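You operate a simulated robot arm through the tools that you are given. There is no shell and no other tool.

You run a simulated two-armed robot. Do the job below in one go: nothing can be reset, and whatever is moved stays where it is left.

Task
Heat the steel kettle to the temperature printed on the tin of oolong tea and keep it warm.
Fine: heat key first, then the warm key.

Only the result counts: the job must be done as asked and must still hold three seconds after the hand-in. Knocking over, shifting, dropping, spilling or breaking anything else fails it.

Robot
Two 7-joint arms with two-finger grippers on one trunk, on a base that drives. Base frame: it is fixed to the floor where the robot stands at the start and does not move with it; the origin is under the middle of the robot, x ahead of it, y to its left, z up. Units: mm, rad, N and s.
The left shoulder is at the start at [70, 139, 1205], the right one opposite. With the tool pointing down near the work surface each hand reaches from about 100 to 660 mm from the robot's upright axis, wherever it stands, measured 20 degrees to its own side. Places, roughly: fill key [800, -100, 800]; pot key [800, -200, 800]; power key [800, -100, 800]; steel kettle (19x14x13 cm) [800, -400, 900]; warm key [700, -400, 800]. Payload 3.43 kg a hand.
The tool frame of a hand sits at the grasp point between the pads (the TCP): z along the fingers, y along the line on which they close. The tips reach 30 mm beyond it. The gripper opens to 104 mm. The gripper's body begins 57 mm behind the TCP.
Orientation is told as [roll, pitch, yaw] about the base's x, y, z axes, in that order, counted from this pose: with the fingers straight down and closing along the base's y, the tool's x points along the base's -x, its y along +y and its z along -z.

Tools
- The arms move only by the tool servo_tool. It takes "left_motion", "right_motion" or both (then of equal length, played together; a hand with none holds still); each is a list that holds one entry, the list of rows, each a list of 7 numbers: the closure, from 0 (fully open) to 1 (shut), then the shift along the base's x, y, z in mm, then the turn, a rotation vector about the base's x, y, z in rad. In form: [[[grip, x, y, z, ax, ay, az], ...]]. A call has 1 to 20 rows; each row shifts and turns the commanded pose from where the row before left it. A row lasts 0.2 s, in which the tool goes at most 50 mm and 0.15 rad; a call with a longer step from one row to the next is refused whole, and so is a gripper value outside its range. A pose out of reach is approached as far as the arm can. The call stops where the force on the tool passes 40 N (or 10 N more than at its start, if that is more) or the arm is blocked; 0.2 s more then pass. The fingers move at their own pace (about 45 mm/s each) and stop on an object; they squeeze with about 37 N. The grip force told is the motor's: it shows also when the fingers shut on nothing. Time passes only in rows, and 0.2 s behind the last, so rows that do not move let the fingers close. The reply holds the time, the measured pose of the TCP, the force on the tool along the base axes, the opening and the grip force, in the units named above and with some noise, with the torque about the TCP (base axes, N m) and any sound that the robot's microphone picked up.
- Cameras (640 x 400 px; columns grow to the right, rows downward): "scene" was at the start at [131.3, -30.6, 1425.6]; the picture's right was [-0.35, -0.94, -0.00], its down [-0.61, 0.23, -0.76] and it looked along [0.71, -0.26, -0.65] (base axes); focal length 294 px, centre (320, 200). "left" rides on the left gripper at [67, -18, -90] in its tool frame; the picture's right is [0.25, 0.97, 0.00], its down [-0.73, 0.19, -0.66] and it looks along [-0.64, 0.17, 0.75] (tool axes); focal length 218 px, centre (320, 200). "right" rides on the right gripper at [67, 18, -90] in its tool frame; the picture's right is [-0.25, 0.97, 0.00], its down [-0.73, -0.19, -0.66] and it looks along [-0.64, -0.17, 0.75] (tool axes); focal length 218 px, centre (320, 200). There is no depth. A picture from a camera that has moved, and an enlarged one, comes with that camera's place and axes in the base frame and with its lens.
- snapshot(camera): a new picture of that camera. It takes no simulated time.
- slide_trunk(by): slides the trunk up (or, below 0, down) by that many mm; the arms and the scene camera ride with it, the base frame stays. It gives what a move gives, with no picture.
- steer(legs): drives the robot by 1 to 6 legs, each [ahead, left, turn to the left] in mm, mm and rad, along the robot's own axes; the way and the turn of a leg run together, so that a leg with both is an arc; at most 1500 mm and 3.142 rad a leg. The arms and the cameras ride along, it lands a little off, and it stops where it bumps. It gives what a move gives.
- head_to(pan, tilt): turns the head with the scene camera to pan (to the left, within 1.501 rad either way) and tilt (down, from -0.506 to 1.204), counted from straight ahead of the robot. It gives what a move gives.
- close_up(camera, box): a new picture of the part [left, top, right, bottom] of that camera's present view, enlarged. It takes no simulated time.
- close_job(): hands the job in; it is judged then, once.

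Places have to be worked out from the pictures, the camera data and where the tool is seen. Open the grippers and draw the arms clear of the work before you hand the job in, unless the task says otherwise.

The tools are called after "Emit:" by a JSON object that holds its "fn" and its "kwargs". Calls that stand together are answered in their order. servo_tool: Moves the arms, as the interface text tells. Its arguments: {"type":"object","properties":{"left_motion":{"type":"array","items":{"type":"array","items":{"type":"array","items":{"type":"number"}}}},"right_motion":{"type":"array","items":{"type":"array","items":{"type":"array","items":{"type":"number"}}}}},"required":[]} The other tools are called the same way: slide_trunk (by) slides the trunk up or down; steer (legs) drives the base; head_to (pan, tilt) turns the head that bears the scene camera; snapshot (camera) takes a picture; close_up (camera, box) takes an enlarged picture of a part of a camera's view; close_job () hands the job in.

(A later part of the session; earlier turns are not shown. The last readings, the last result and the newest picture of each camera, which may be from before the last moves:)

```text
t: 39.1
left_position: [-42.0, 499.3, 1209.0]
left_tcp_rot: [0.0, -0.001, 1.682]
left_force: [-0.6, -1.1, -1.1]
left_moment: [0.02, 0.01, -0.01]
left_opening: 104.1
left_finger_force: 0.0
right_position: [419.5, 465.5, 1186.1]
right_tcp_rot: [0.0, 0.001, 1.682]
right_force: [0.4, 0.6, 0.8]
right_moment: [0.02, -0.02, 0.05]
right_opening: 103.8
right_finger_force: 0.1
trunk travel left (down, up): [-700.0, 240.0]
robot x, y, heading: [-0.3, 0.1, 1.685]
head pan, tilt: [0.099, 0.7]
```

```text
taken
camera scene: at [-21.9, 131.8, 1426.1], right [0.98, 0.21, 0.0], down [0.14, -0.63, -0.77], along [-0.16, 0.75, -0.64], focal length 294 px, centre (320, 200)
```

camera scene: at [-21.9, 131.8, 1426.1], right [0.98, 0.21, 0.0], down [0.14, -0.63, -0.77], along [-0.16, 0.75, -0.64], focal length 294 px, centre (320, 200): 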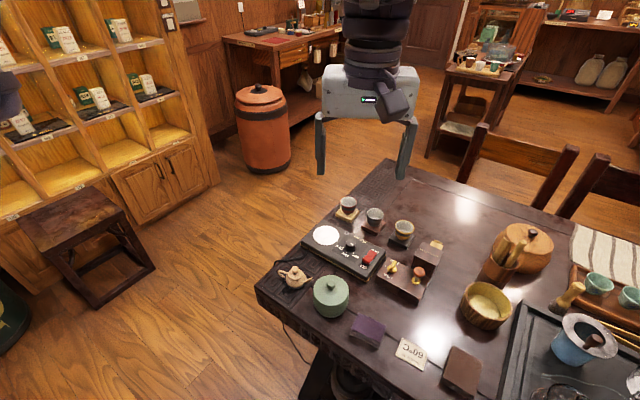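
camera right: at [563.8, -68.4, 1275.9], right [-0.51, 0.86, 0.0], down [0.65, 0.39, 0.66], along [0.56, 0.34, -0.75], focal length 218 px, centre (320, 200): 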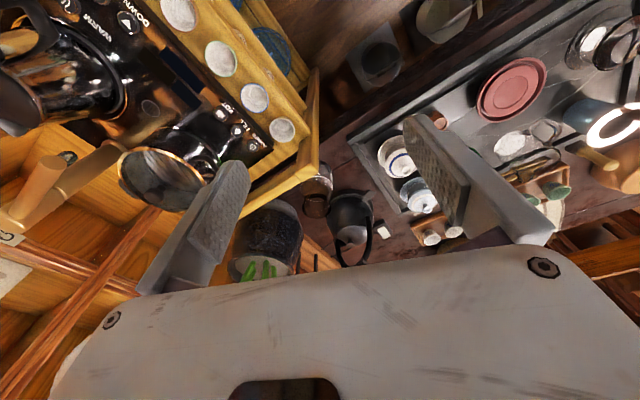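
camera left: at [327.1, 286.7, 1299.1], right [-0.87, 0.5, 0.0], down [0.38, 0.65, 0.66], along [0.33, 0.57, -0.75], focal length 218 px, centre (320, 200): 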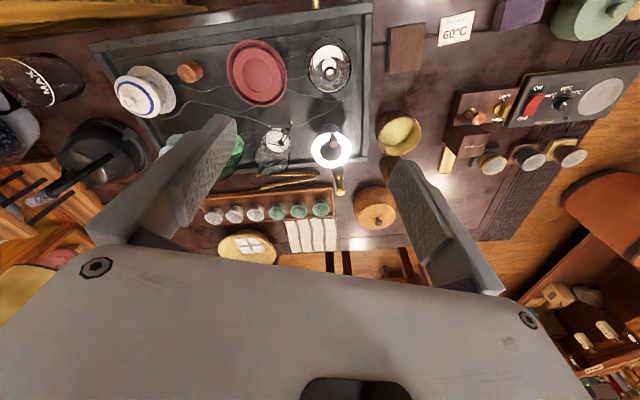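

I'll go back to the cabinet side and zoom in on the left part of it and on the wall behind the start pose.

Emit:
{"fn": "head_to", "kwargs": {"pan": 1.4, "tilt": 0.3}}

Emit:
{"fn": "close_up", "kwargs": {"camera": "scene", "box": [230, 30, 390, 150]}}

Emit:
{"fn": "close_up", "kwargs": {"camera": "scene", "box": [230, 130, 410, 250]}}

Emit:
{"fn": "close_up", "kwargs": {"camera": "scene", "box": [360, 100, 560, 260]}}

Emit:
{"fn": "close_up", "kwargs": {"camera": "scene", "box": [0, 40, 240, 240]}}

Emit:
{"fn": "close_up", "kwargs": {"camera": "scene", "box": [200, 170, 400, 350]}}

Emit:
{"fn": "head_to", "kwargs": {"pan": 1.5, "tilt": -0.2}}

Emit:
{"fn": "snapshot", "kwargs": {"camera": "scene"}}

```text
t: 40.6
left_position: [-41.7, 499.9, 1208.1]
left_tcp_rot: [-0.001, -0.001, 1.682]
left_force: [-0.5, -0.3, 0.0]
left_moment: [-0.04, 0.01, 0.03]
left_opening: 103.9
left_finger_force: 0.1
right_position: [417.8, 462.4, 1184.9]
right_tcp_rot: [0.0, -0.001, 1.683]
right_force: [0.5, -0.8, 0.7]
right_moment: [-0.01, 0.01, -0.01]
right_opening: 103.9
right_finger_force: 0.1
trunk travel left (down, up): [-700.0, 240.0]
robot x, y, heading: [-0.2, -1.6, 1.683]
head pan, tilt: [1.4, 0.3]
```

```text
3.33 times, centred on (310, 90) of scene
camera zoom: at [-97.2, 54.4, 1462.2], right [0.06, 1.0, 0.0], down [0.3, -0.02, -0.96], along [-0.95, 0.06, -0.3], focal length 980 px, centre (353, 567)
```

zoom: 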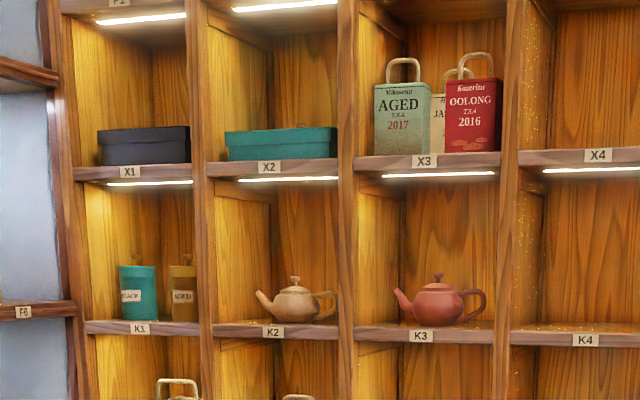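

```text
3.33 times, centred on (320, 190) of scene
camera zoom: at [-97.2, 54.4, 1462.2], right [0.06, 1.0, 0.0], down [0.3, -0.02, -0.96], along [-0.95, 0.06, -0.3], focal length 980 px, centre (320, 233)
```

zoom: 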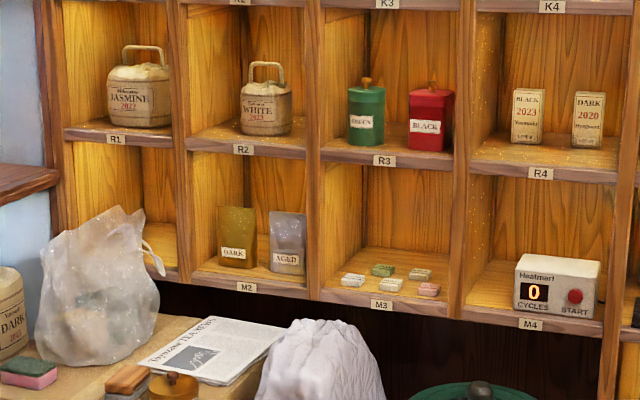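

```text
2.50 times, centred on (460, 180) of scene
camera zoom: at [-97.2, 54.4, 1462.2], right [0.06, 1.0, 0.0], down [0.3, -0.02, -0.96], along [-0.95, 0.06, -0.3], focal length 735 px, centre (-30, 250)
```

zoom: 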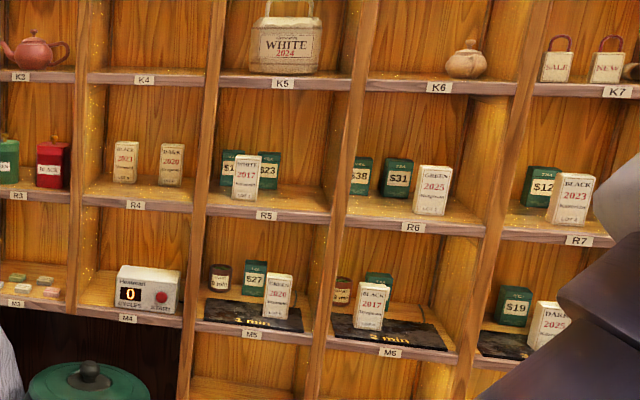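

```text
2.00 times, centred on (120, 140) of scene
camera zoom: at [-97.2, 54.4, 1462.2], right [0.06, 1.0, 0.0], down [0.3, -0.02, -0.96], along [-0.95, 0.06, -0.3], focal length 588 px, centre (720, 320)
```

zoom: 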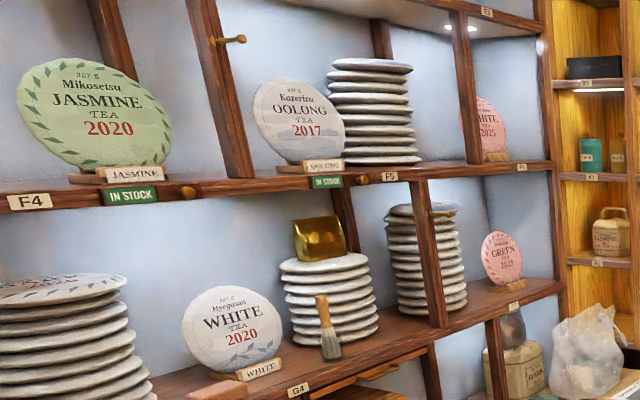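

```text
2.22 times, centred on (300, 260) of scene
camera zoom: at [-97.2, 54.4, 1462.2], right [0.06, 1.0, 0.0], down [0.3, -0.02, -0.96], along [-0.95, 0.06, -0.3], focal length 654 px, centre (364, 67)
```

zoom: 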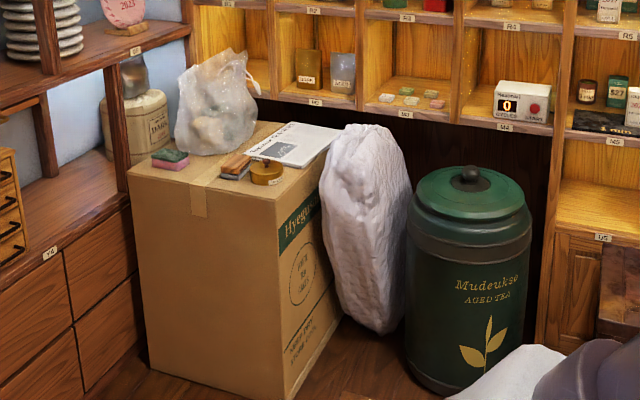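

```text
t: 41.5
left_position: [-42.1, 499.5, 1207.5]
left_tcp_rot: [-0.001, 0.0, 1.683]
left_force: [0.7, 0.3, 0.4]
left_moment: [0.01, 0.0, -0.02]
left_opening: 103.8
left_finger_force: 0.0
right_position: [418.6, 463.7, 1184.8]
right_tcp_rot: [0.0, -0.001, 1.685]
right_force: [-0.1, -0.1, 0.0]
right_moment: [0.02, 0.0, 0.02]
right_opening: 103.9
right_finger_force: 0.0
trunk travel left (down, up): [-700.0, 240.0]
robot x, y, heading: [-0.4, 1.7, 1.679]
head pan, tilt: [1.499, -0.201]
```

```text
taken
camera scene: at [-87.1, 45.5, 1507.3], right [-0.04, 1.0, 0.0], down [-0.2, -0.01, -0.98], along [-0.98, -0.04, 0.2], focal length 294 px, centre (320, 200)
```

scene: 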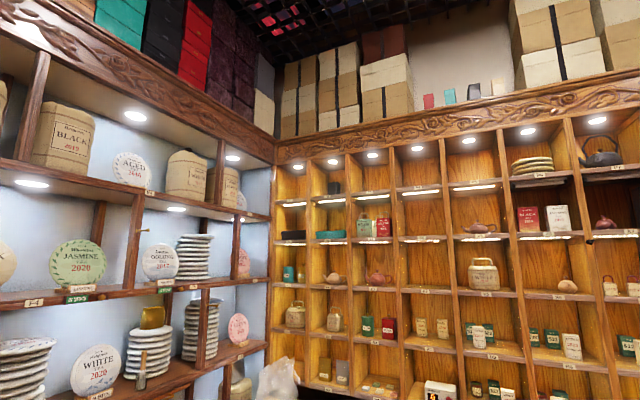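

I'll zoom on the small items on top of the cabinet and on the middle of the top row, which I haven't read yet.

Emit:
{"fn": "close_up", "kwargs": {"camera": "scene", "box": [410, 70, 520, 120]}}

Emit:
{"fn": "close_up", "kwargs": {"camera": "scene", "box": [275, 170, 345, 290]}}

Emit:
{"fn": "close_up", "kwargs": {"camera": "scene", "box": [0, 80, 270, 230]}}

Emit:
{"fn": "close_up", "kwargs": {"camera": "scene", "box": [0, 220, 270, 400]}}

Emit:
{"fn": "head_to", "kwargs": {"pan": 1.5, "tilt": 0.7}}

Emit:
{"fn": "snapshot", "kwargs": {"camera": "scene"}}

```text
5.82 times, centred on (465, 95) of scene
camera zoom: at [-87.1, 45.5, 1507.3], right [-0.04, 1.0, 0.0], down [-0.2, -0.01, -0.98], along [-0.98, -0.04, 0.2], focal length 1711 px, centre (-524, 811)
```

zoom: 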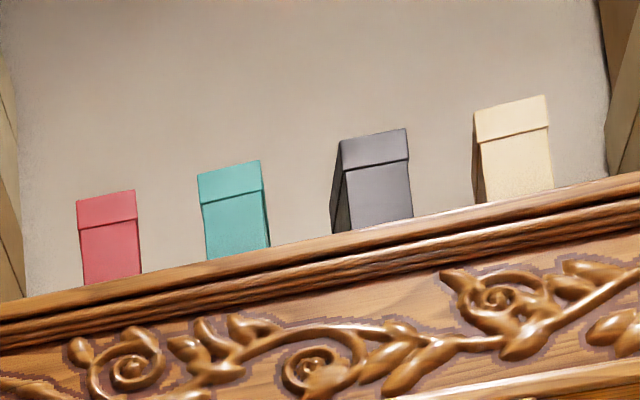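

```text
3.33 times, centred on (310, 230) of scene
camera zoom: at [-87.1, 45.5, 1507.3], right [-0.04, 1.0, 0.0], down [-0.2, -0.01, -0.98], along [-0.98, -0.04, 0.2], focal length 980 px, centre (353, 100)
```

zoom: 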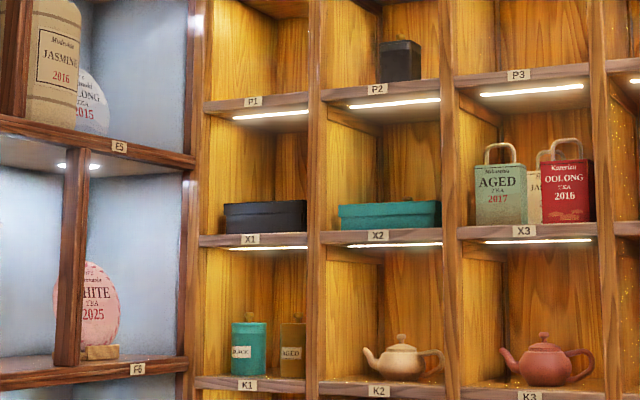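

```text
2.37 times, centred on (135, 155) of scene
camera zoom: at [-87.1, 45.5, 1507.3], right [-0.04, 1.0, 0.0], down [-0.2, -0.01, -0.98], along [-0.98, -0.04, 0.2], focal length 697 px, centre (758, 307)
```

zoom: 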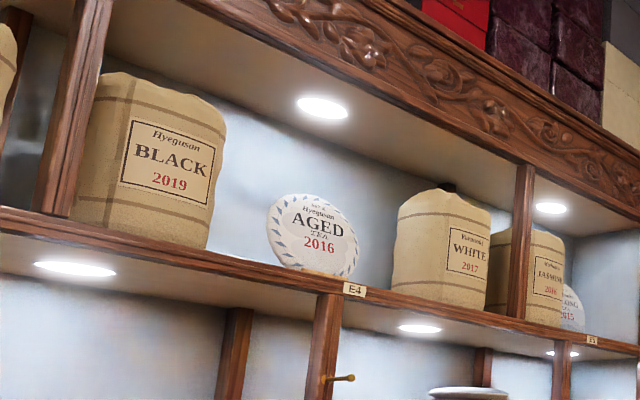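

```text
2.22 times, centred on (135, 310) of scene
camera zoom: at [-87.1, 45.5, 1507.3], right [-0.04, 1.0, 0.0], down [-0.2, -0.01, -0.98], along [-0.98, -0.04, 0.2], focal length 654 px, centre (731, -44)
```

zoom: 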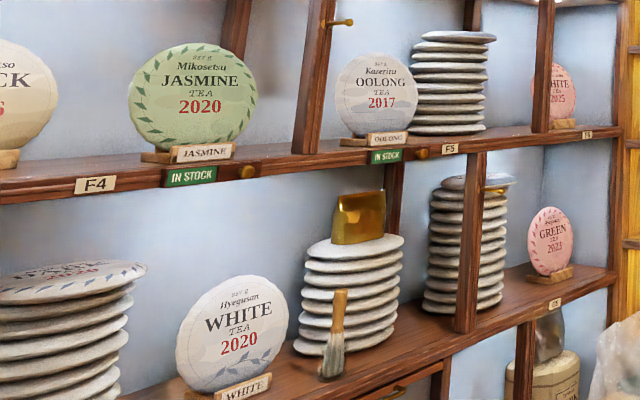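

```text
t: 42.7
left_position: [-42.1, 499.0, 1208.6]
left_tcp_rot: [0.001, 0.002, 1.683]
left_force: [0.2, 0.4, 0.3]
left_moment: [0.02, -0.03, 0.02]
left_opening: 103.9
left_finger_force: 0.1
right_position: [419.1, 464.6, 1185.7]
right_tcp_rot: [0.0, 0.0, 1.682]
right_force: [0.1, -0.3, -0.4]
right_moment: [0.0, 0.0, 0.0]
right_opening: 104.2
right_finger_force: 0.1
trunk travel left (down, up): [-700.0, 240.0]
robot x, y, heading: [-0.7, -1.5, 1.685]
head pan, tilt: [1.499, 0.7]
```

```text
taken
camera scene: at [-88.9, 45.3, 1426.2], right [-0.04, 1.0, 0.0], down [0.64, 0.03, -0.77], along [-0.76, -0.03, -0.64], focal length 294 px, centre (320, 200)
```

scene: 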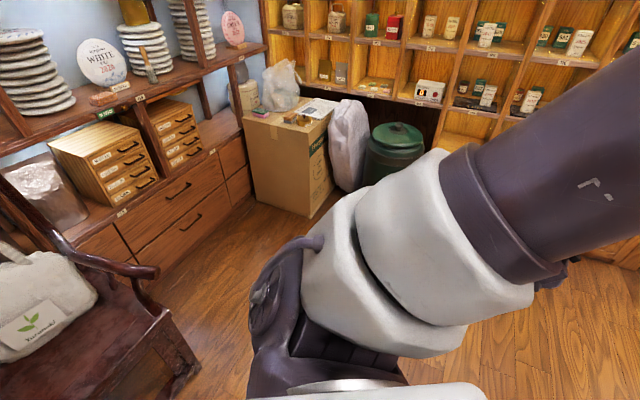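

I haven't yet read the three small canisters on the cart's second shelf, which seem to carry print. I'll turn back to the right and zoom in on those.

Emit:
{"fn": "steer", "kwargs": {"legs": [[0, 0, -1.1]]}}

Emit:
{"fn": "head_to", "kwargs": {"pan": -0.7, "tilt": 0.8}}

Emit:
{"fn": "snapshot", "kwargs": {"camera": "scene"}}

```text
t: 45.9
left_position: [425.6, 264.2, 1210.1]
left_tcp_rot: [0.001, 0.0, 0.588]
left_force: [-0.3, 0.1, -0.1]
left_moment: [0.03, -0.01, 0.01]
left_opening: 103.9
left_finger_force: 0.1
right_position: [604.1, -159.0, 1185.8]
right_tcp_rot: [0.0, -0.002, 0.588]
right_force: [0.2, -0.2, -0.1]
right_moment: [-0.01, 0.03, 0.01]
right_opening: 104.1
right_finger_force: 0.1
trunk travel left (down, up): [-700.0, 240.0]
robot x, y, heading: [2.4, -2.2, 0.584]
head pan, tilt: [1.499, 0.7]
```

```text
t: 47.9
left_position: [424.3, 265.3, 1209.2]
left_tcp_rot: [-0.002, 0.0, 0.588]
left_force: [-0.8, 0.3, 0.3]
left_moment: [-0.06, 0.02, -0.01]
left_opening: 104.1
left_finger_force: 0.2
right_position: [606.3, -160.5, 1184.9]
right_tcp_rot: [-0.001, 0.0, 0.588]
right_force: [-0.4, 0.1, -0.4]
right_moment: [-0.02, 0.0, -0.01]
right_opening: 104.4
right_finger_force: 0.1
trunk travel left (down, up): [-700.0, 240.0]
robot x, y, heading: [0.4, 0.8, 0.587]
head pan, tilt: [-0.7, 0.799]
```

```text
taken
camera scene: at [123.6, 17.7, 1417.8], right [-0.11, -0.99, 0.0], down [-0.71, 0.08, -0.7], along [0.69, -0.08, -0.72], focal length 294 px, centre (320, 200)
```

scene: 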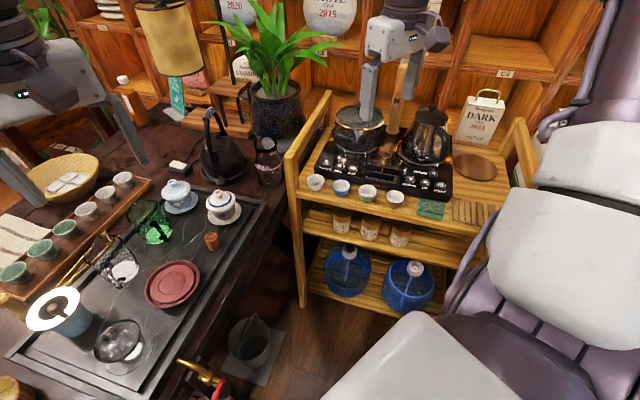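

Emit:
{"fn": "close_up", "kwargs": {"camera": "scene", "box": [320, 200, 430, 260]}}

Emit:
{"fn": "close_up", "kwargs": {"camera": "scene", "box": [300, 90, 500, 220]}}

Emit:
{"fn": "close_up", "kwargs": {"camera": "scene", "box": [120, 0, 340, 140]}}

Emit:
{"fn": "close_up", "kwargs": {"camera": "scene", "box": [440, 30, 600, 150]}}

```text
5.82 times, centred on (375, 230) of scene
camera zoom: at [123.6, 17.7, 1417.8], right [-0.11, -0.99, 0.0], down [-0.71, 0.08, -0.7], along [0.69, -0.08, -0.72], focal length 1711 px, centre (0, 26)
```

zoom: 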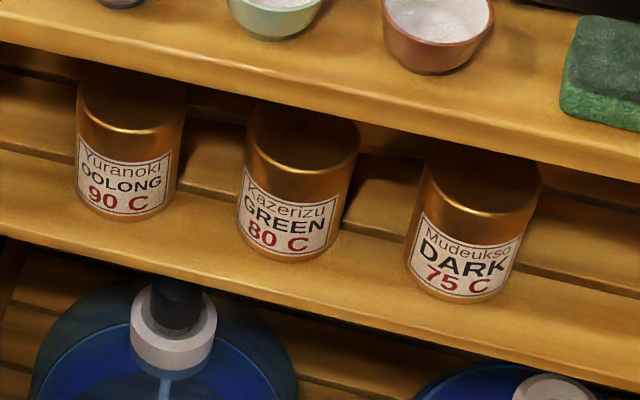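

```text
3.08 times, centred on (400, 155) of scene
camera zoom: at [123.6, 17.7, 1417.8], right [-0.11, -0.99, 0.0], down [-0.71, 0.08, -0.7], along [0.69, -0.08, -0.72], focal length 905 px, centre (74, 338)
```

zoom: 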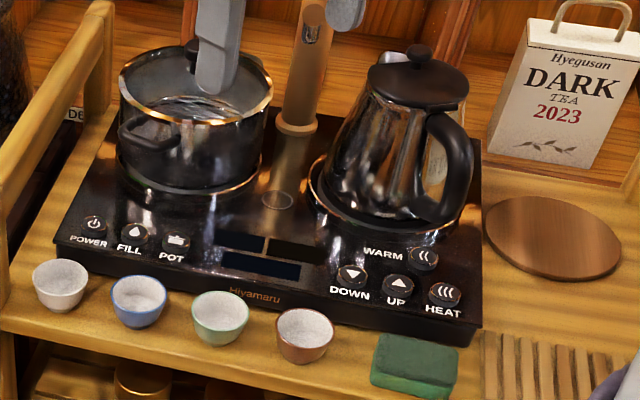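

```text
2.86 times, centred on (230, 70) of scene
camera zoom: at [123.6, 17.7, 1417.8], right [-0.11, -0.99, 0.0], down [-0.71, 0.08, -0.7], along [0.69, -0.08, -0.72], focal length 840 px, centre (577, 571)
```

zoom: 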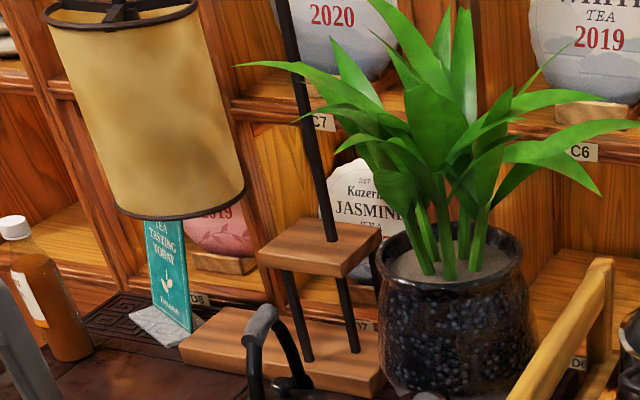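

```text
3.33 times, centred on (520, 90) of scene
camera zoom: at [123.6, 17.7, 1417.8], right [-0.11, -0.99, 0.0], down [-0.71, 0.08, -0.7], along [0.69, -0.08, -0.72], focal length 980 px, centre (-347, 567)
```

zoom: 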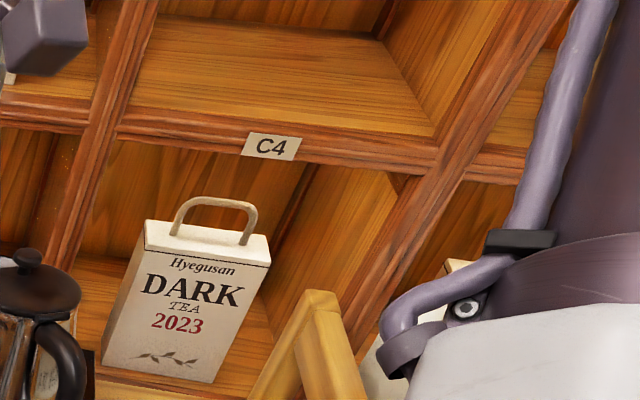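

The oolong tin on the cart's second shelf reads "Yuranoki OOLONG 90 C", so 90 °C is the target. From the first view I judge the heater to be turned about -23°, with POWER near [865,-80] and HEAT near [725,-408]; I'll turn to face it squarely and check the base and cart clearance from above.

Emit:
{"fn": "steer", "kwargs": {"legs": [[0, 0, -1.0]]}}

Emit:
{"fn": "head_to", "kwargs": {"pan": 0.0, "tilt": 1.2}}

Emit:
{"fn": "snapshot", "kwargs": {"camera": "scene"}}

Emit:
{"fn": "head_to", "kwargs": {"pan": 0.0, "tilt": 0.75}}

Emit:
{"fn": "snapshot", "kwargs": {"camera": "scene"}}

Emit:
{"fn": "snapshot", "kwargs": {"camera": "right"}}

Emit:
{"fn": "snapshot", "kwargs": {"camera": "left"}}

```text
t: 50.9
left_position: [454.5, -210.9, 1209.5]
left_tcp_rot: [0.0, 0.001, -0.406]
left_force: [-0.5, 0.6, 0.4]
left_moment: [-0.03, 0.02, 0.0]
left_opening: 104.0
left_finger_force: 0.0
right_position: [195.8, -594.5, 1186.3]
right_tcp_rot: [0.001, 0.0, -0.407]
right_force: [-0.8, -0.2, -0.5]
right_moment: [0.0, -0.03, -0.01]
right_opening: 103.9
right_finger_force: 0.1
trunk travel left (down, up): [-700.0, 240.0]
robot x, y, heading: [2.0, -2.5, -0.406]
head pan, tilt: [-0.7, 0.799]
```

```text
t: 51.9
left_position: [454.0, -211.2, 1209.0]
left_tcp_rot: [0.002, 0.001, -0.407]
left_force: [-0.4, -1.1, -0.1]
left_moment: [0.04, -0.03, -0.04]
left_opening: 104.0
left_finger_force: 0.1
right_position: [196.2, -594.9, 1185.5]
right_tcp_rot: [0.0, 0.0, -0.406]
right_force: [0.0, -0.8, -0.2]
right_moment: [0.02, 0.0, -0.03]
right_opening: 104.1
right_finger_force: 0.1
trunk travel left (down, up): [-700.0, 240.0]
robot x, y, heading: [-2.7, -2.5, -0.404]
head pan, tilt: [0.0, 1.201]
```

```text
taken
camera scene: at [99.1, -43.3, 1390.1], right [-0.4, -0.92, 0.0], down [-0.86, 0.37, -0.36], along [0.33, -0.14, -0.93], focal length 294 px, centre (320, 200)
```

scene: 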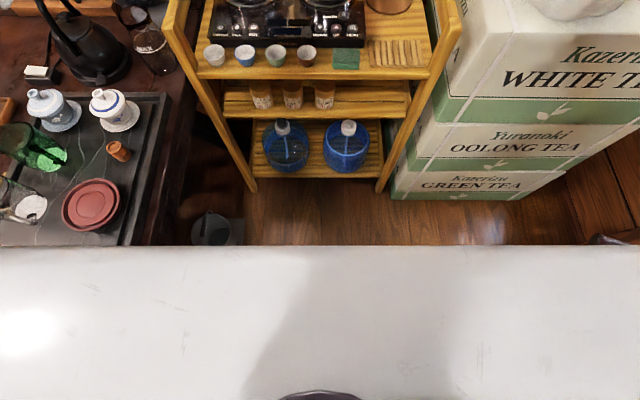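

```text
t: 52.8
left_position: [455.2, -210.3, 1209.2]
left_tcp_rot: [0.0, 0.001, -0.408]
left_force: [-0.6, 0.0, -0.8]
left_moment: [-0.01, 0.01, 0.02]
left_opening: 103.9
left_finger_force: 0.1
right_position: [195.6, -594.2, 1185.3]
right_tcp_rot: [0.0, 0.001, -0.407]
right_force: [-0.1, -0.4, -0.4]
right_moment: [-0.01, 0.03, 0.01]
right_opening: 103.7
right_finger_force: 0.0
trunk travel left (down, up): [-700.0, 240.0]
robot x, y, heading: [-1.1, 1.6, -0.407]
head pan, tilt: [0.0, 0.75]
```

```text
taken
camera scene: at [123.7, -53.9, 1421.8], right [-0.4, -0.92, 0.0], down [-0.63, 0.27, -0.73], along [0.67, -0.29, -0.68], focal length 294 px, centre (320, 200)
```

scene: 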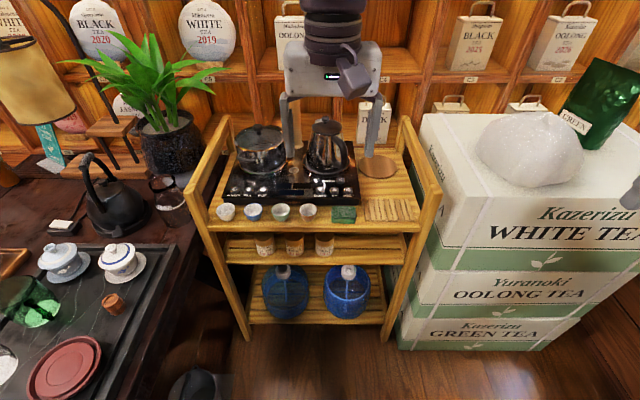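

```text
taken
camera right: at [140.1, -550.2, 1275.9], right [0.61, 0.79, 0.0], down [0.59, -0.46, 0.66], along [0.52, -0.4, -0.75], focal length 218 px, centre (320, 200)
```

right: 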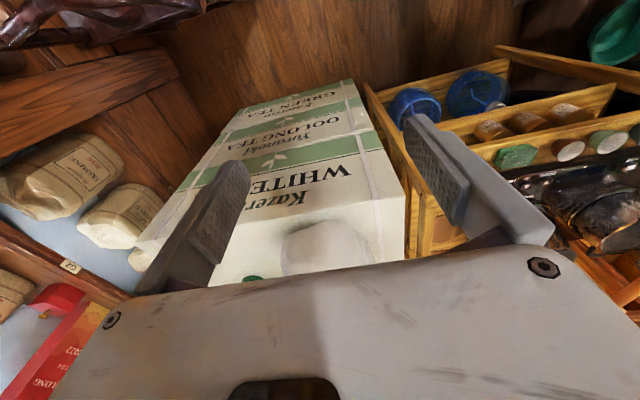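

```text
taken
camera left: at [385.5, -200.2, 1299.1], right [0.15, 0.99, 0.0], down [0.75, -0.11, 0.66], along [0.65, -0.1, -0.75], focal length 218 px, centre (320, 200)
```

left: 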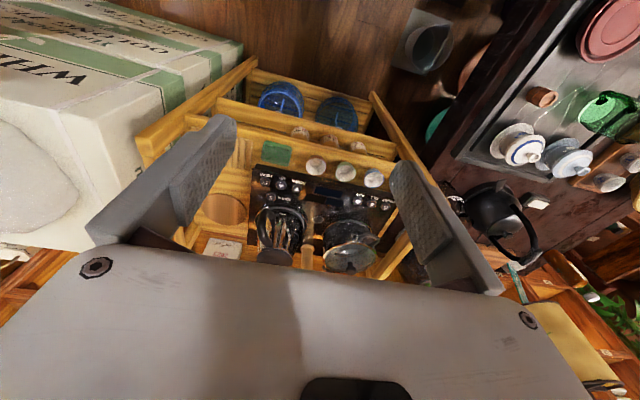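

I'm squared up to the cart, and the white lump on the boxes sits right where my right hand would travel. Before driving closer I'll bring both hands inward, raise the right one, and close the fingers for pressing.

Emit:
{"fn": "servo_tool", "kwargs": {"left_motion": [[[1, 9.9, 23, 0, 0, 0, 0], [1, 9.9, 23, 0, 0, 0, 0], [1, 9.9, 23, 0, 0, 0, 0], [1, 9.9, 23, 0, 0, 0, 0], [1, 9.9, 23, 0, 0, 0, 0], [1, 9.9, 23, 0, 0, 0, 0]]], "right_motion": [[[1, 16.5, 38.3, 8, 0, 0, 0], [1, 16.5, 38.3, 8, 0, 0, 0], [1, 16.5, 38.3, 8, 0, 0, 0], [1, 16.5, 38.3, 8, 0, 0, 0], [1, 16.5, 38.3, 8, 0, 0, 0], [1, 16.5, 38.3, 8, 0, 0, 0]]]}}

Emit:
{"fn": "snapshot", "kwargs": {"camera": "scene"}}

```text
t: 54.2
left_position: [453.2, -99.3, 1190.6]
left_tcp_rot: [-0.003, 0.0, -0.404]
left_force: [-0.3, -0.1, 0.4]
left_moment: [0.01, -0.02, 0.01]
left_opening: 0.1
left_finger_force: 18.9
left hand out of reach, approached as far as the arm can: row 3, 4, 5, 6
right_position: [292.4, -366.3, 1231.3]
right_tcp_rot: [0.001, -0.001, -0.409]
right_force: [0.3, 0.0, 0.7]
right_moment: [0.0, 0.02, 0.02]
right_opening: 0.2
right_finger_force: 18.8
right hand out of reach, approached as far as the arm can: row 6
trunk travel left (down, up): [-700.0, 240.0]
robot x, y, heading: [-2.7, 3.9, -0.403]
head pan, tilt: [0.0, 0.75]
```

```text
taken
camera scene: at [125.0, -52.5, 1421.8], right [-0.4, -0.92, 0.0], down [-0.63, 0.27, -0.73], along [0.67, -0.29, -0.68], focal length 294 px, centre (320, 200)
```

scene: 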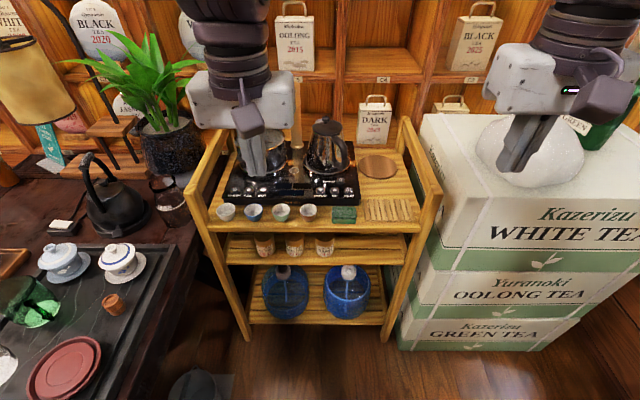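

Both hands are now clear of the lump: right at about z 1231 and left at about z 1190, above everything on the cart. I'll drive 300 mm straight toward the cart, leaving about 140 mm to its front legs.

Emit:
{"fn": "steer", "kwargs": {"legs": [[300, 0, 0]]}}

Emit:
{"fn": "snapshot", "kwargs": {"camera": "scene"}}

Emit:
{"fn": "snapshot", "kwargs": {"camera": "right"}}

Emit:
{"fn": "snapshot", "kwargs": {"camera": "left"}}

```text
t: 56.3
left_position: [729.7, -217.9, 1191.0]
left_tcp_rot: [-0.002, -0.004, -0.402]
left_force: [-1.1, 0.8, 0.0]
left_moment: [-0.01, -0.01, -0.01]
left_opening: 0.0
left_finger_force: 34.8
right_position: [569.8, -485.1, 1231.2]
right_tcp_rot: [0.002, -0.005, -0.404]
right_force: [0.1, -0.3, -0.3]
right_moment: [0.0, 0.01, -0.01]
right_opening: 0.0
right_finger_force: 34.9
trunk travel left (down, up): [-700.0, 240.0]
robot x, y, heading: [278.6, -123.8, -0.406]
head pan, tilt: [0.0, 0.75]
```

```text
taken
camera scene: at [401.6, -172.4, 1422.1], right [-0.39, -0.92, 0.0], down [-0.63, 0.27, -0.73], along [0.67, -0.29, -0.68], focal length 294 px, centre (320, 200)
```

scene: 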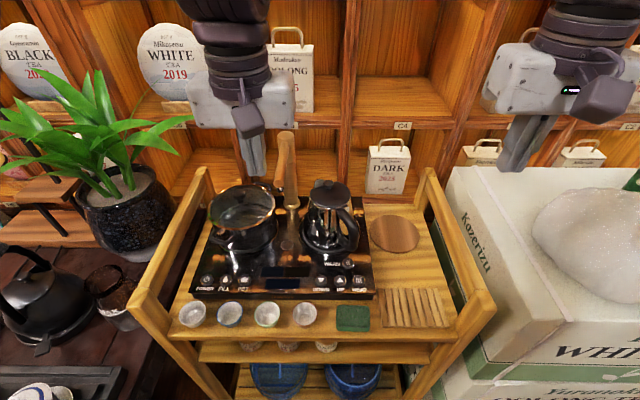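

```text
taken
camera right: at [514.3, -441.7, 1321.3], right [0.61, 0.79, 0.0], down [0.59, -0.46, 0.66], along [0.52, -0.4, -0.75], focal length 218 px, centre (320, 200)
```

right: 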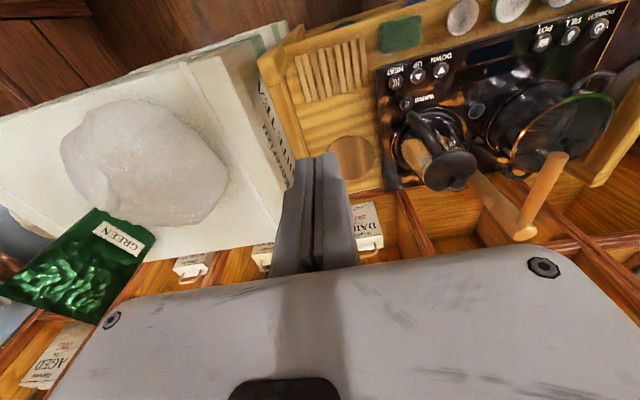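

```text
taken
camera left: at [661.5, -208.6, 1281.8], right [0.14, 0.99, 0.0], down [0.74, -0.11, 0.66], along [0.65, -0.1, -0.75], focal length 218 px, centre (320, 200)
```

left: 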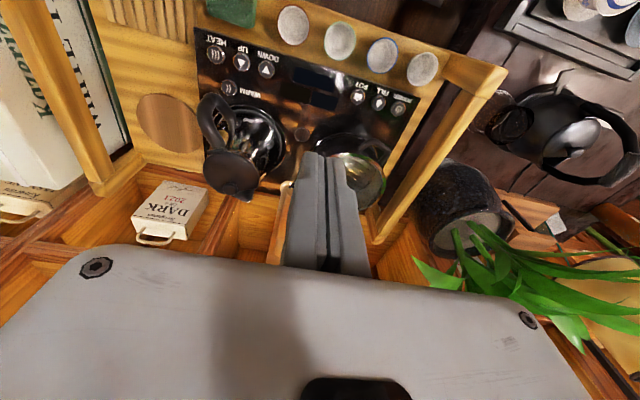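

The robot is at [279,-124] and the heater is in plain view. I'll enlarge the keys to locate them exactly, from the scene camera and both hand cameras.

Emit:
{"fn": "close_up", "kwargs": {"camera": "scene", "box": [180, 170, 400, 310]}}

Emit:
{"fn": "close_up", "kwargs": {"camera": "right", "box": [360, 0, 640, 200]}}

Emit:
{"fn": "close_up", "kwargs": {"camera": "left", "box": [190, 0, 450, 200]}}

```text
2.86 times, centred on (290, 240) of scene
camera zoom: at [401.6, -172.4, 1422.1], right [-0.39, -0.92, 0.0], down [-0.63, 0.27, -0.73], along [0.67, -0.29, -0.68], focal length 840 px, centre (406, 86)
```

zoom: 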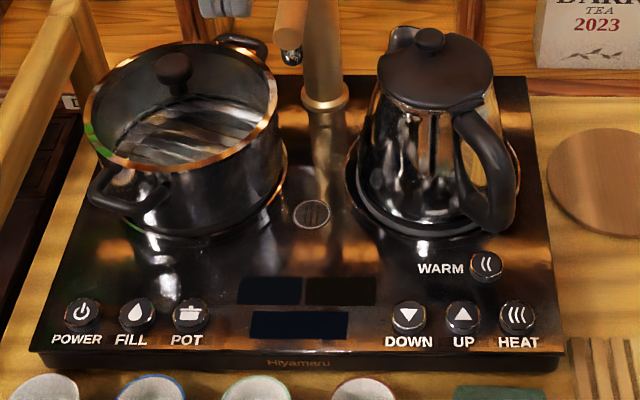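

```text
2.00 times, centred on (500, 100) of right
camera zoom: at [514.3, -441.7, 1321.3], right [0.61, 0.79, 0.0], down [0.59, -0.46, 0.66], along [0.52, -0.4, -0.75], focal length 436 px, centre (-40, 400)
```

zoom: 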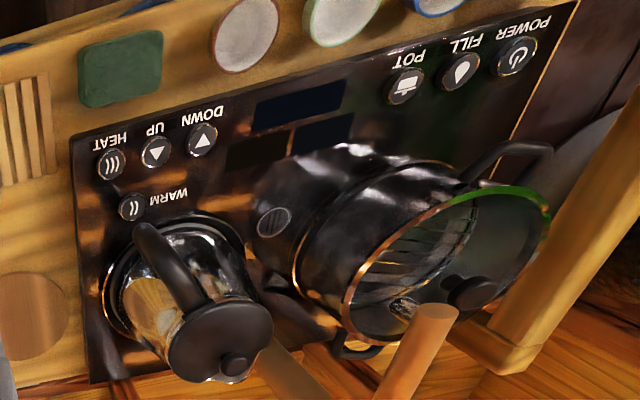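

```text
2.00 times, centred on (320, 100) of left
camera zoom: at [661.5, -208.6, 1281.8], right [0.14, 0.99, 0.0], down [0.74, -0.11, 0.66], along [0.65, -0.1, -0.75], focal length 436 px, centre (320, 400)
```

zoom: 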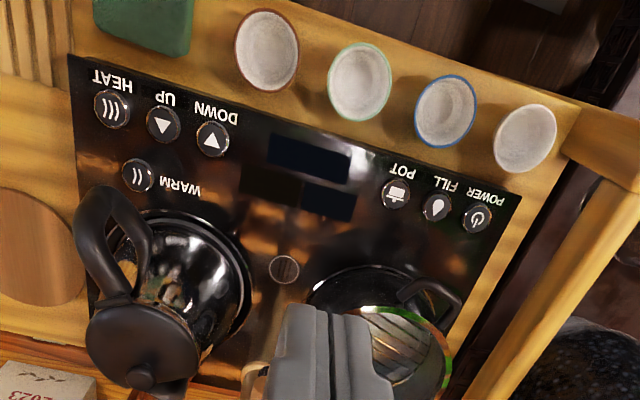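

I place the key tops at about z 845 in the heater-aligned frame, with POWER near [816,-83], DOWN near [727,-314], HEAT near [694,-391] and WARM near [746,-392]. The kettle handle overhangs WARM, so I'll press with the fingers tilted about 30° forward. First I'll lower and tilt the left hand over the left side and check its pose.

Emit:
{"fn": "servo_tool", "kwargs": {"left_motion": [[[1, 0, 0, -40, -0.0517, -0.1203, 0], [1, 0, 0, -40, -0.0517, -0.1203, 0], [1, 0, 0, -40, -0.0517, -0.1203, 0], [1, 0, 0, -40, -0.0517, -0.1203, 0]]]}}

Emit:
{"fn": "snapshot", "kwargs": {"camera": "scene"}}

```text
t: 57.3
left_position: [732.3, -221.2, 1031.2]
left_tcp_rot: [-0.004, -0.524, -0.4]
left_force: [-0.2, -1.0, -0.5]
left_moment: [-0.02, 0.0, 0.01]
left_opening: 0.0
left_finger_force: 34.9
right_position: [572.9, -487.3, 1230.1]
right_tcp_rot: [0.004, -0.002, -0.402]
right_force: [-0.2, -0.7, -0.1]
right_moment: [0.02, 0.03, -0.01]
right_opening: 0.0
right_finger_force: 34.8
trunk travel left (down, up): [-700.0, 240.0]
robot x, y, heading: [283.4, -118.2, -0.403]
head pan, tilt: [0.0, 0.75]
```

```text
taken
camera scene: at [404.9, -174.1, 1421.8], right [-0.39, -0.92, 0.0], down [-0.63, 0.27, -0.73], along [0.67, -0.29, -0.68], focal length 294 px, centre (320, 200)
```

scene: 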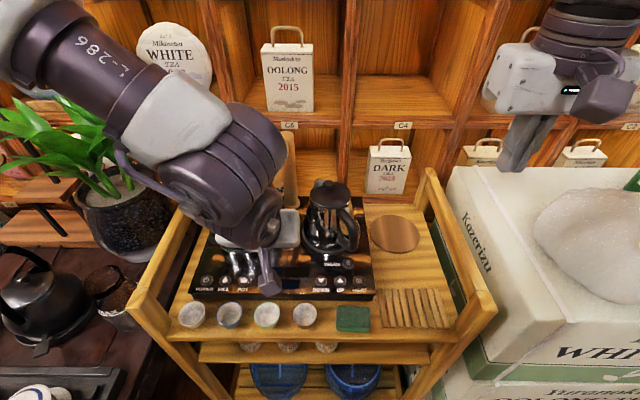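

The left hand starts from its measured pose and tilts correctly. I'll move it to hover about 60 mm over the POWER key and check with cameras.

Emit:
{"fn": "servo_tool", "kwargs": {"left_motion": [[[1, 18.6, 28.1, -18, 0, 0, 0], [1, 18.6, 28.1, -18, 0, 0, 0], [1, 18.6, 28.1, -18, 0, 0, 0], [1, 18.6, 28.1, -18, 0, 0, 0], [1, 18.6, 28.1, -18, 0, 0, 0]]]}}

Emit:
{"fn": "close_up", "kwargs": {"camera": "scene", "box": [170, 180, 400, 330]}}

Emit:
{"fn": "snapshot", "kwargs": {"camera": "left"}}

```text
t: 58.5
left_position: [782.9, -122.7, 953.2]
left_tcp_rot: [-0.003, -0.524, -0.401]
left_force: [0.2, -0.4, -0.6]
left_moment: [0.01, -0.04, 0.01]
left_opening: 0.1
left_finger_force: 34.1
left hand out of reach, approached as far as the arm can: row 4, 5
right_position: [571.8, -485.6, 1229.7]
right_tcp_rot: [0.004, -0.003, -0.402]
right_force: [0.0, -0.2, 0.1]
right_moment: [-0.06, 0.05, -0.01]
right_opening: 0.0
right_finger_force: 34.6
trunk travel left (down, up): [-700.0, 240.0]
robot x, y, heading: [283.0, -120.3, -0.403]
head pan, tilt: [0.0, 0.75]
```

```text
2.67 times, centred on (285, 255) of scene
camera zoom: at [404.3, -172.2, 1421.8], right [-0.39, -0.92, 0.0], down [-0.63, 0.27, -0.73], along [0.67, -0.29, -0.68], focal length 784 px, centre (413, 53)
```

zoom: 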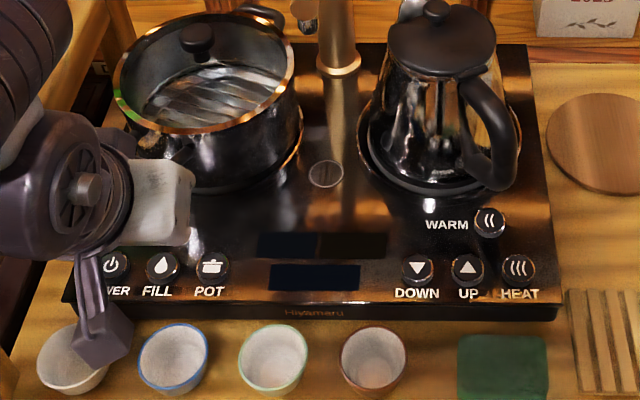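

```text
taken
camera left: at [681.6, -96.6, 997.8], right [0.18, 0.98, -0.13], down [0.35, 0.06, 0.93], along [0.92, -0.21, -0.34], focal length 218 px, centre (320, 200)
```

left: 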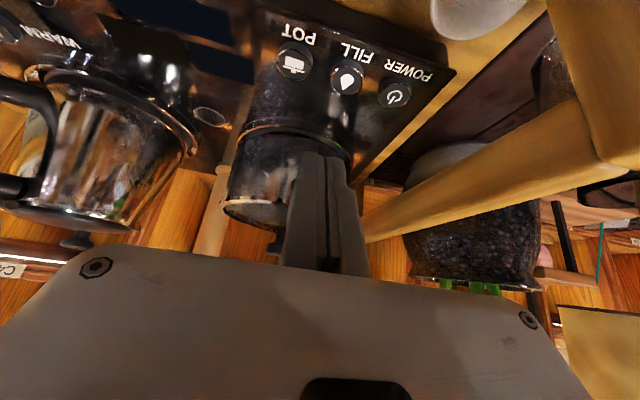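

The left hand hits a joint limit at about [783,-123,953] when tilted. POWER has no handle above it, so I'll set this hand vertical again and then move over the key.

Emit:
{"fn": "servo_tool", "kwargs": {"left_motion": [[[1, 0, 0, 0, 0.0517, 0.1203, 0], [1, 0, 0, 0, 0.0517, 0.1203, 0], [1, 0, 0, 0, 0.0517, 0.1203, 0], [1, 0, 0, 0, 0.0517, 0.1203, 0], [1, 9, 12, 0, 0, 0, 0], [1, 9, 12, 0, 0, 0, 0], [1, 9, 12, 0, 0, 0, 0]]]}}

Emit:
{"fn": "close_up", "kwargs": {"camera": "scene", "box": [120, 150, 400, 330]}}

```text
t: 60.1
left_position: [720.1, -156.3, 956.3]
left_tcp_rot: [0.003, -0.004, -0.397]
left_force: [0.2, -0.7, 0.3]
left_moment: [0.0, 0.02, 0.02]
left_opening: 0.4
left_finger_force: 34.3
left hand out of reach, approached as far as the arm can: row 1, 3, 4, 5, 6, 7
right_position: [571.2, -486.4, 1230.0]
right_tcp_rot: [0.005, -0.004, -0.402]
right_force: [0.2, -0.5, 0.2]
right_moment: [0.02, -0.01, -0.03]
right_opening: 0.0
right_finger_force: 34.5
trunk travel left (down, up): [-700.0, 240.0]
robot x, y, heading: [275.0, -120.2, -0.404]
head pan, tilt: [0.0, 0.75]
```

```text
2.22 times, centred on (260, 240) of scene
camera zoom: at [403.2, -174.1, 1421.8], right [-0.39, -0.92, 0.0], down [-0.63, 0.27, -0.73], along [0.67, -0.29, -0.68], focal length 654 px, centre (453, 111)
```

zoom: 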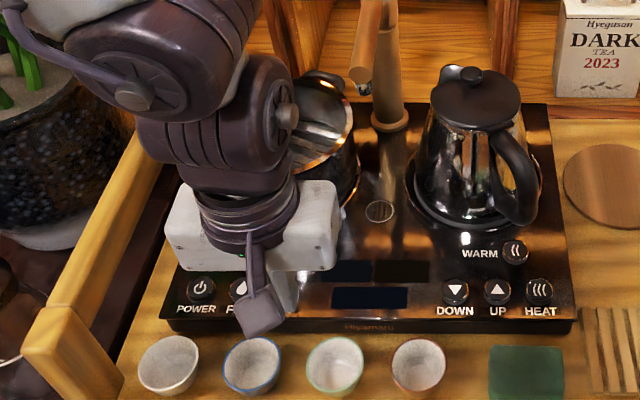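

The vertical pose limits the left hand even more, so some joint limit depends on the arm's shape. I'll look at the arm's posture before choosing another approach.

Emit:
{"fn": "head_to", "kwargs": {"pan": 0.6, "tilt": 0.5}}

Emit:
{"fn": "snapshot", "kwargs": {"camera": "scene"}}

Emit:
{"fn": "snapshot", "kwargs": {"camera": "right"}}

Emit:
{"fn": "snapshot", "kwargs": {"camera": "left"}}

```text
t: 61.1
left_position: [720.0, -156.4, 956.7]
left_tcp_rot: [0.003, -0.001, -0.398]
left_force: [0.2, 0.8, -0.8]
left_moment: [-0.02, -0.02, -0.01]
left_opening: 0.0
left_finger_force: 34.6
right_position: [572.1, -486.7, 1231.0]
right_tcp_rot: [0.004, -0.003, -0.403]
right_force: [-0.1, 0.1, 0.1]
right_moment: [0.01, 0.02, -0.03]
right_opening: 0.0
right_finger_force: 34.7
trunk travel left (down, up): [-700.0, 240.0]
robot x, y, heading: [278.5, -121.2, -0.402]
head pan, tilt: [0.6, 0.499]
```

```text
taken
camera scene: at [416.3, -123.0, 1443.8], right [0.2, -0.98, 0.0], down [-0.47, -0.09, -0.88], along [0.86, 0.17, -0.48], focal length 294 px, centre (320, 200)
```

scene: 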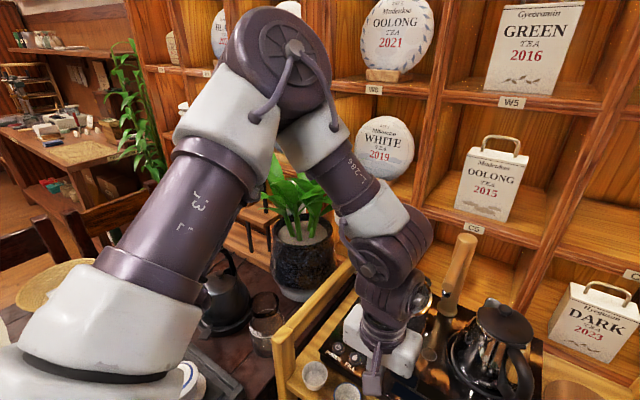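

```text
taken
camera right: at [515.9, -442.5, 1320.7], right [0.61, 0.79, 0.0], down [0.59, -0.46, 0.66], along [0.52, -0.4, -0.75], focal length 218 px, centre (320, 200)
```

right: 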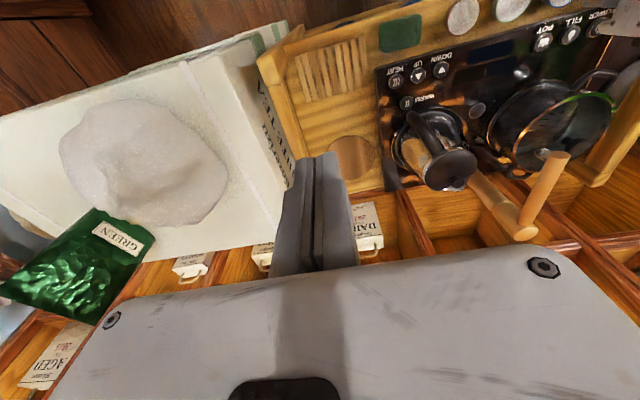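

```text
taken
camera left: at [651.3, -145.5, 1046.3], right [0.14, 0.99, 0.0], down [0.74, -0.11, 0.66], along [0.65, -0.09, -0.75], focal length 218 px, centre (320, 200)
```

left: 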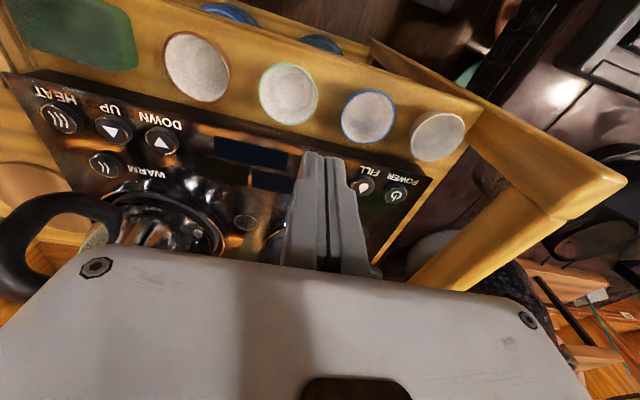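

The forearm and hand are nearly aligned, so the arm seems stuck at a wrist limit that depends on hand yaw. I'll yaw the left hand about 0.5 rad counter-clockwise, then move it toward POWER with a moderate tilt; yaw doesn't matter for pressing.

Emit:
{"fn": "servo_tool", "kwargs": {"left_motion": [[[1, 0, 0, 0, 0, 0, 0.125], [1, 0, 0, 0, 0, 0, 0.125], [1, 0, 0, 0, 0, 0, 0.125], [1, 0, 0, 0, 0, 0, 0.125], [1, 26.9, 18.4, -4, 0.0149, -0.1485, 0], [1, 26.9, 18.4, -4, 0.0149, -0.1485, 0], [1, 26.9, 18.4, -4, 0.0149, -0.1485, 0], [1, 26.9, 18.4, -4, 0, 0, 0]]]}}

Emit:
{"fn": "head_to", "kwargs": {"pan": 0.0, "tilt": 0.75}}

Emit:
{"fn": "close_up", "kwargs": {"camera": "scene", "box": [120, 150, 400, 330]}}

Emit:
{"fn": "snapshot", "kwargs": {"camera": "left"}}

```text
t: 62.9
left_position: [832.1, -81.7, 938.4]
left_tcp_rot: [-0.002, -0.449, 0.098]
left_force: [1.0, 0.6, -0.3]
left_moment: [0.0, 0.01, -0.02]
left_opening: 0.0
left_finger_force: 34.4
right_position: [573.2, -482.9, 1230.2]
right_tcp_rot: [0.001, -0.004, -0.403]
right_force: [0.9, 0.6, 0.8]
right_moment: [-0.03, -0.01, 0.01]
right_opening: 0.0
right_finger_force: 34.5
trunk travel left (down, up): [-700.0, 240.0]
robot x, y, heading: [274.0, -119.6, -0.407]
head pan, tilt: [0.6, 0.499]
```

```text
t: 63.9
left_position: [829.4, -82.8, 939.9]
left_tcp_rot: [0.0, -0.449, 0.1]
left_force: [-1.1, 0.5, 0.1]
left_moment: [0.01, 0.01, 0.02]
left_opening: 0.2
left_finger_force: 34.2
right_position: [572.4, -486.0, 1229.8]
right_tcp_rot: [0.003, -0.004, -0.402]
right_force: [0.2, 0.1, 0.4]
right_moment: [0.0, -0.01, -0.01]
right_opening: 0.0
right_finger_force: 35.5
trunk travel left (down, up): [-700.0, 240.0]
robot x, y, heading: [279.6, -117.6, -0.4]
head pan, tilt: [0.0, 0.75]
```

```text
2.22 times, centred on (260, 240) of scene
camera zoom: at [403.6, -173.0, 1421.9], right [-0.39, -0.92, 0.0], down [-0.63, 0.27, -0.73], along [0.67, -0.29, -0.68], focal length 654 px, centre (453, 111)
```

zoom: 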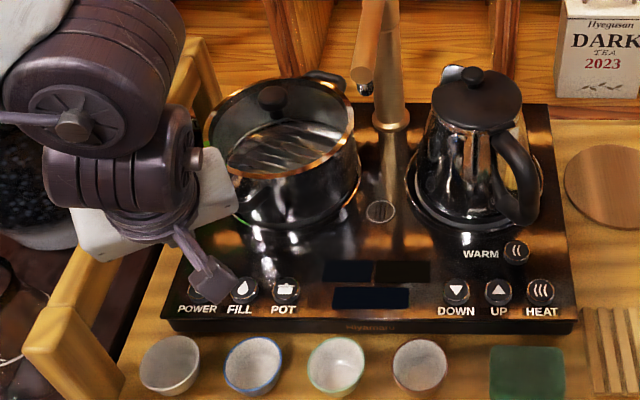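

```text
taken
camera left: at [732.6, -109.4, 992.9], right [-0.32, 0.94, -0.11], down [0.35, 0.23, 0.91], along [0.88, 0.25, -0.4], focal length 218 px, centre (320, 200)
```

left: 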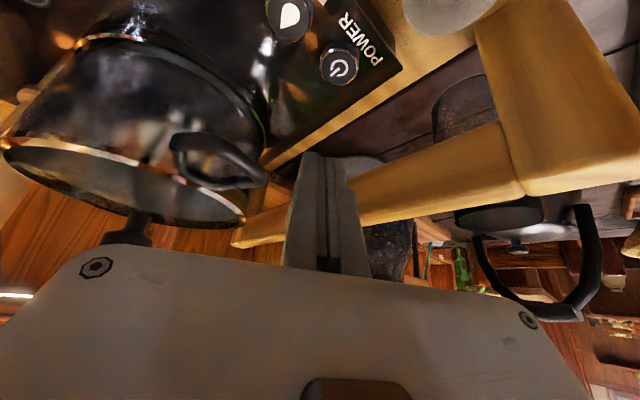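

The yaw released the limit: the left hand now hovers at [829,-83,940], and its camera puts POWER at about [830,-79]. I'll nudge 3 mm in y and descend to just above the key.

Emit:
{"fn": "servo_tool", "kwargs": {"left_motion": [[[1, -1, 3, -20, 0, 0, 0], [1, 0, 0, -20, 0, 0, 0], [1, 0, 0, -10, 0, 0, 0], [1, 0, 0, -4, 0, 0, 0]]]}}

Emit:
{"fn": "snapshot", "kwargs": {"camera": "left"}}

Emit:
{"fn": "close_up", "kwargs": {"camera": "scene", "box": [150, 200, 390, 330]}}

```text
t: 64.9
left_position: [828.4, -78.5, 885.0]
left_tcp_rot: [0.0, -0.448, 0.098]
left_force: [0.9, 0.5, -0.1]
left_moment: [0.0, 0.02, -0.01]
left_opening: 0.0
left_finger_force: 34.8
right_position: [572.4, -485.6, 1230.9]
right_tcp_rot: [0.004, -0.005, -0.403]
right_force: [0.0, -0.4, -0.3]
right_moment: [-0.02, -0.02, 0.0]
right_opening: 0.1
right_finger_force: 34.7
trunk travel left (down, up): [-700.0, 240.0]
robot x, y, heading: [281.6, -123.1, -0.399]
head pan, tilt: [0.0, 0.75]
```

```text
taken
camera left: at [730.7, -105.0, 937.8], right [-0.32, 0.94, -0.11], down [0.35, 0.23, 0.91], along [0.88, 0.25, -0.4], focal length 218 px, centre (320, 200)
```

left: 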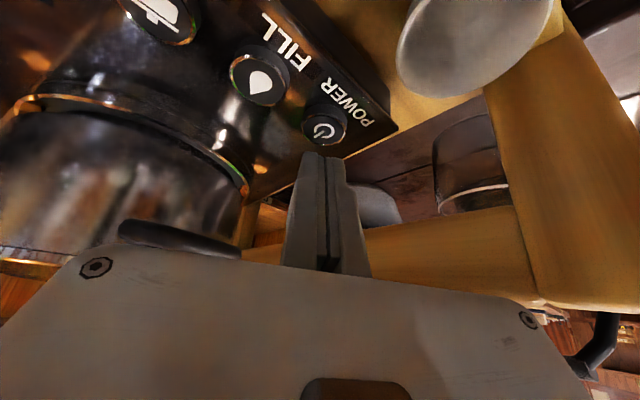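

```text
2.67 times, centred on (270, 265) of scene
camera zoom: at [403.7, -173.0, 1421.8], right [-0.39, -0.92, 0.0], down [-0.63, 0.27, -0.73], along [0.67, -0.29, -0.68], focal length 784 px, centre (453, 27)
```

zoom: 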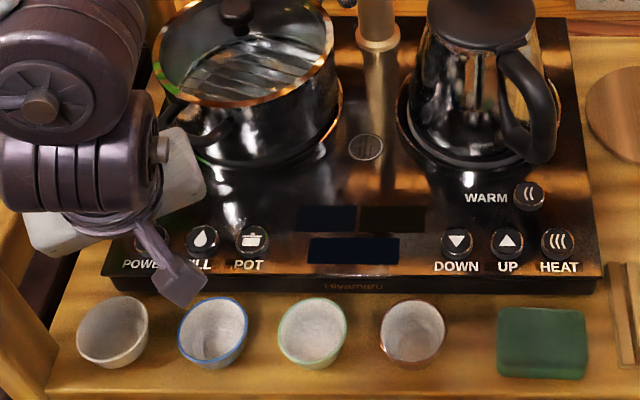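

The tip is lined up with POWER, with the key at about [831,-80] and the contact point at [832,-78]. I'll press down slowly in small steps and then lift.

Emit:
{"fn": "servo_tool", "kwargs": {"left_motion": [[[1, 0, 0, -2, 0, 0, 0], [1, 0, 0, -2, 0, 0, 0], [1, 0, 0, -2, 0, 0, 0], [1, 0, 0, -2, 0, 0, 0]]]}}

Emit:
{"fn": "snapshot", "kwargs": {"camera": "left"}}

```text
t: 65.9
left_position: [827.2, -78.4, 879.3]
left_tcp_rot: [-0.001, -0.45, 0.101]
left_force: [-0.2, 0.4, 0.5]
left_moment: [0.03, -0.01, -0.02]
left_opening: 0.0
left_finger_force: 34.9
right_position: [572.9, -485.5, 1230.7]
right_tcp_rot: [0.004, -0.003, -0.403]
right_force: [-1.4, 0.3, -0.2]
right_moment: [-0.02, 0.01, -0.02]
right_opening: 0.0
right_finger_force: 34.4
trunk travel left (down, up): [-700.0, 240.0]
robot x, y, heading: [278.3, -119.5, -0.399]
head pan, tilt: [0.0, 0.75]
```

```text
taken
camera left: at [729.9, -105.5, 931.1], right [-0.32, 0.94, -0.11], down [0.35, 0.23, 0.91], along [0.88, 0.25, -0.4], focal length 218 px, centre (320, 200)
```

left: 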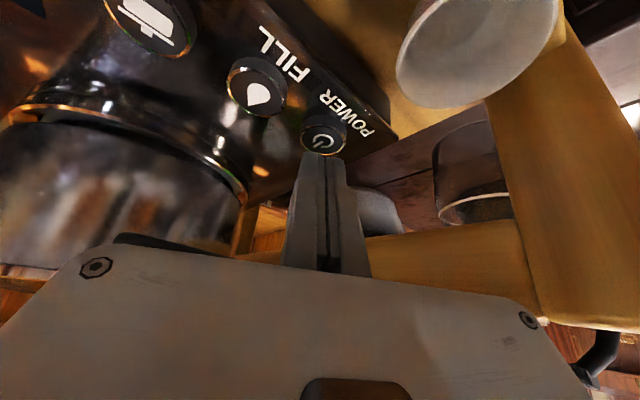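

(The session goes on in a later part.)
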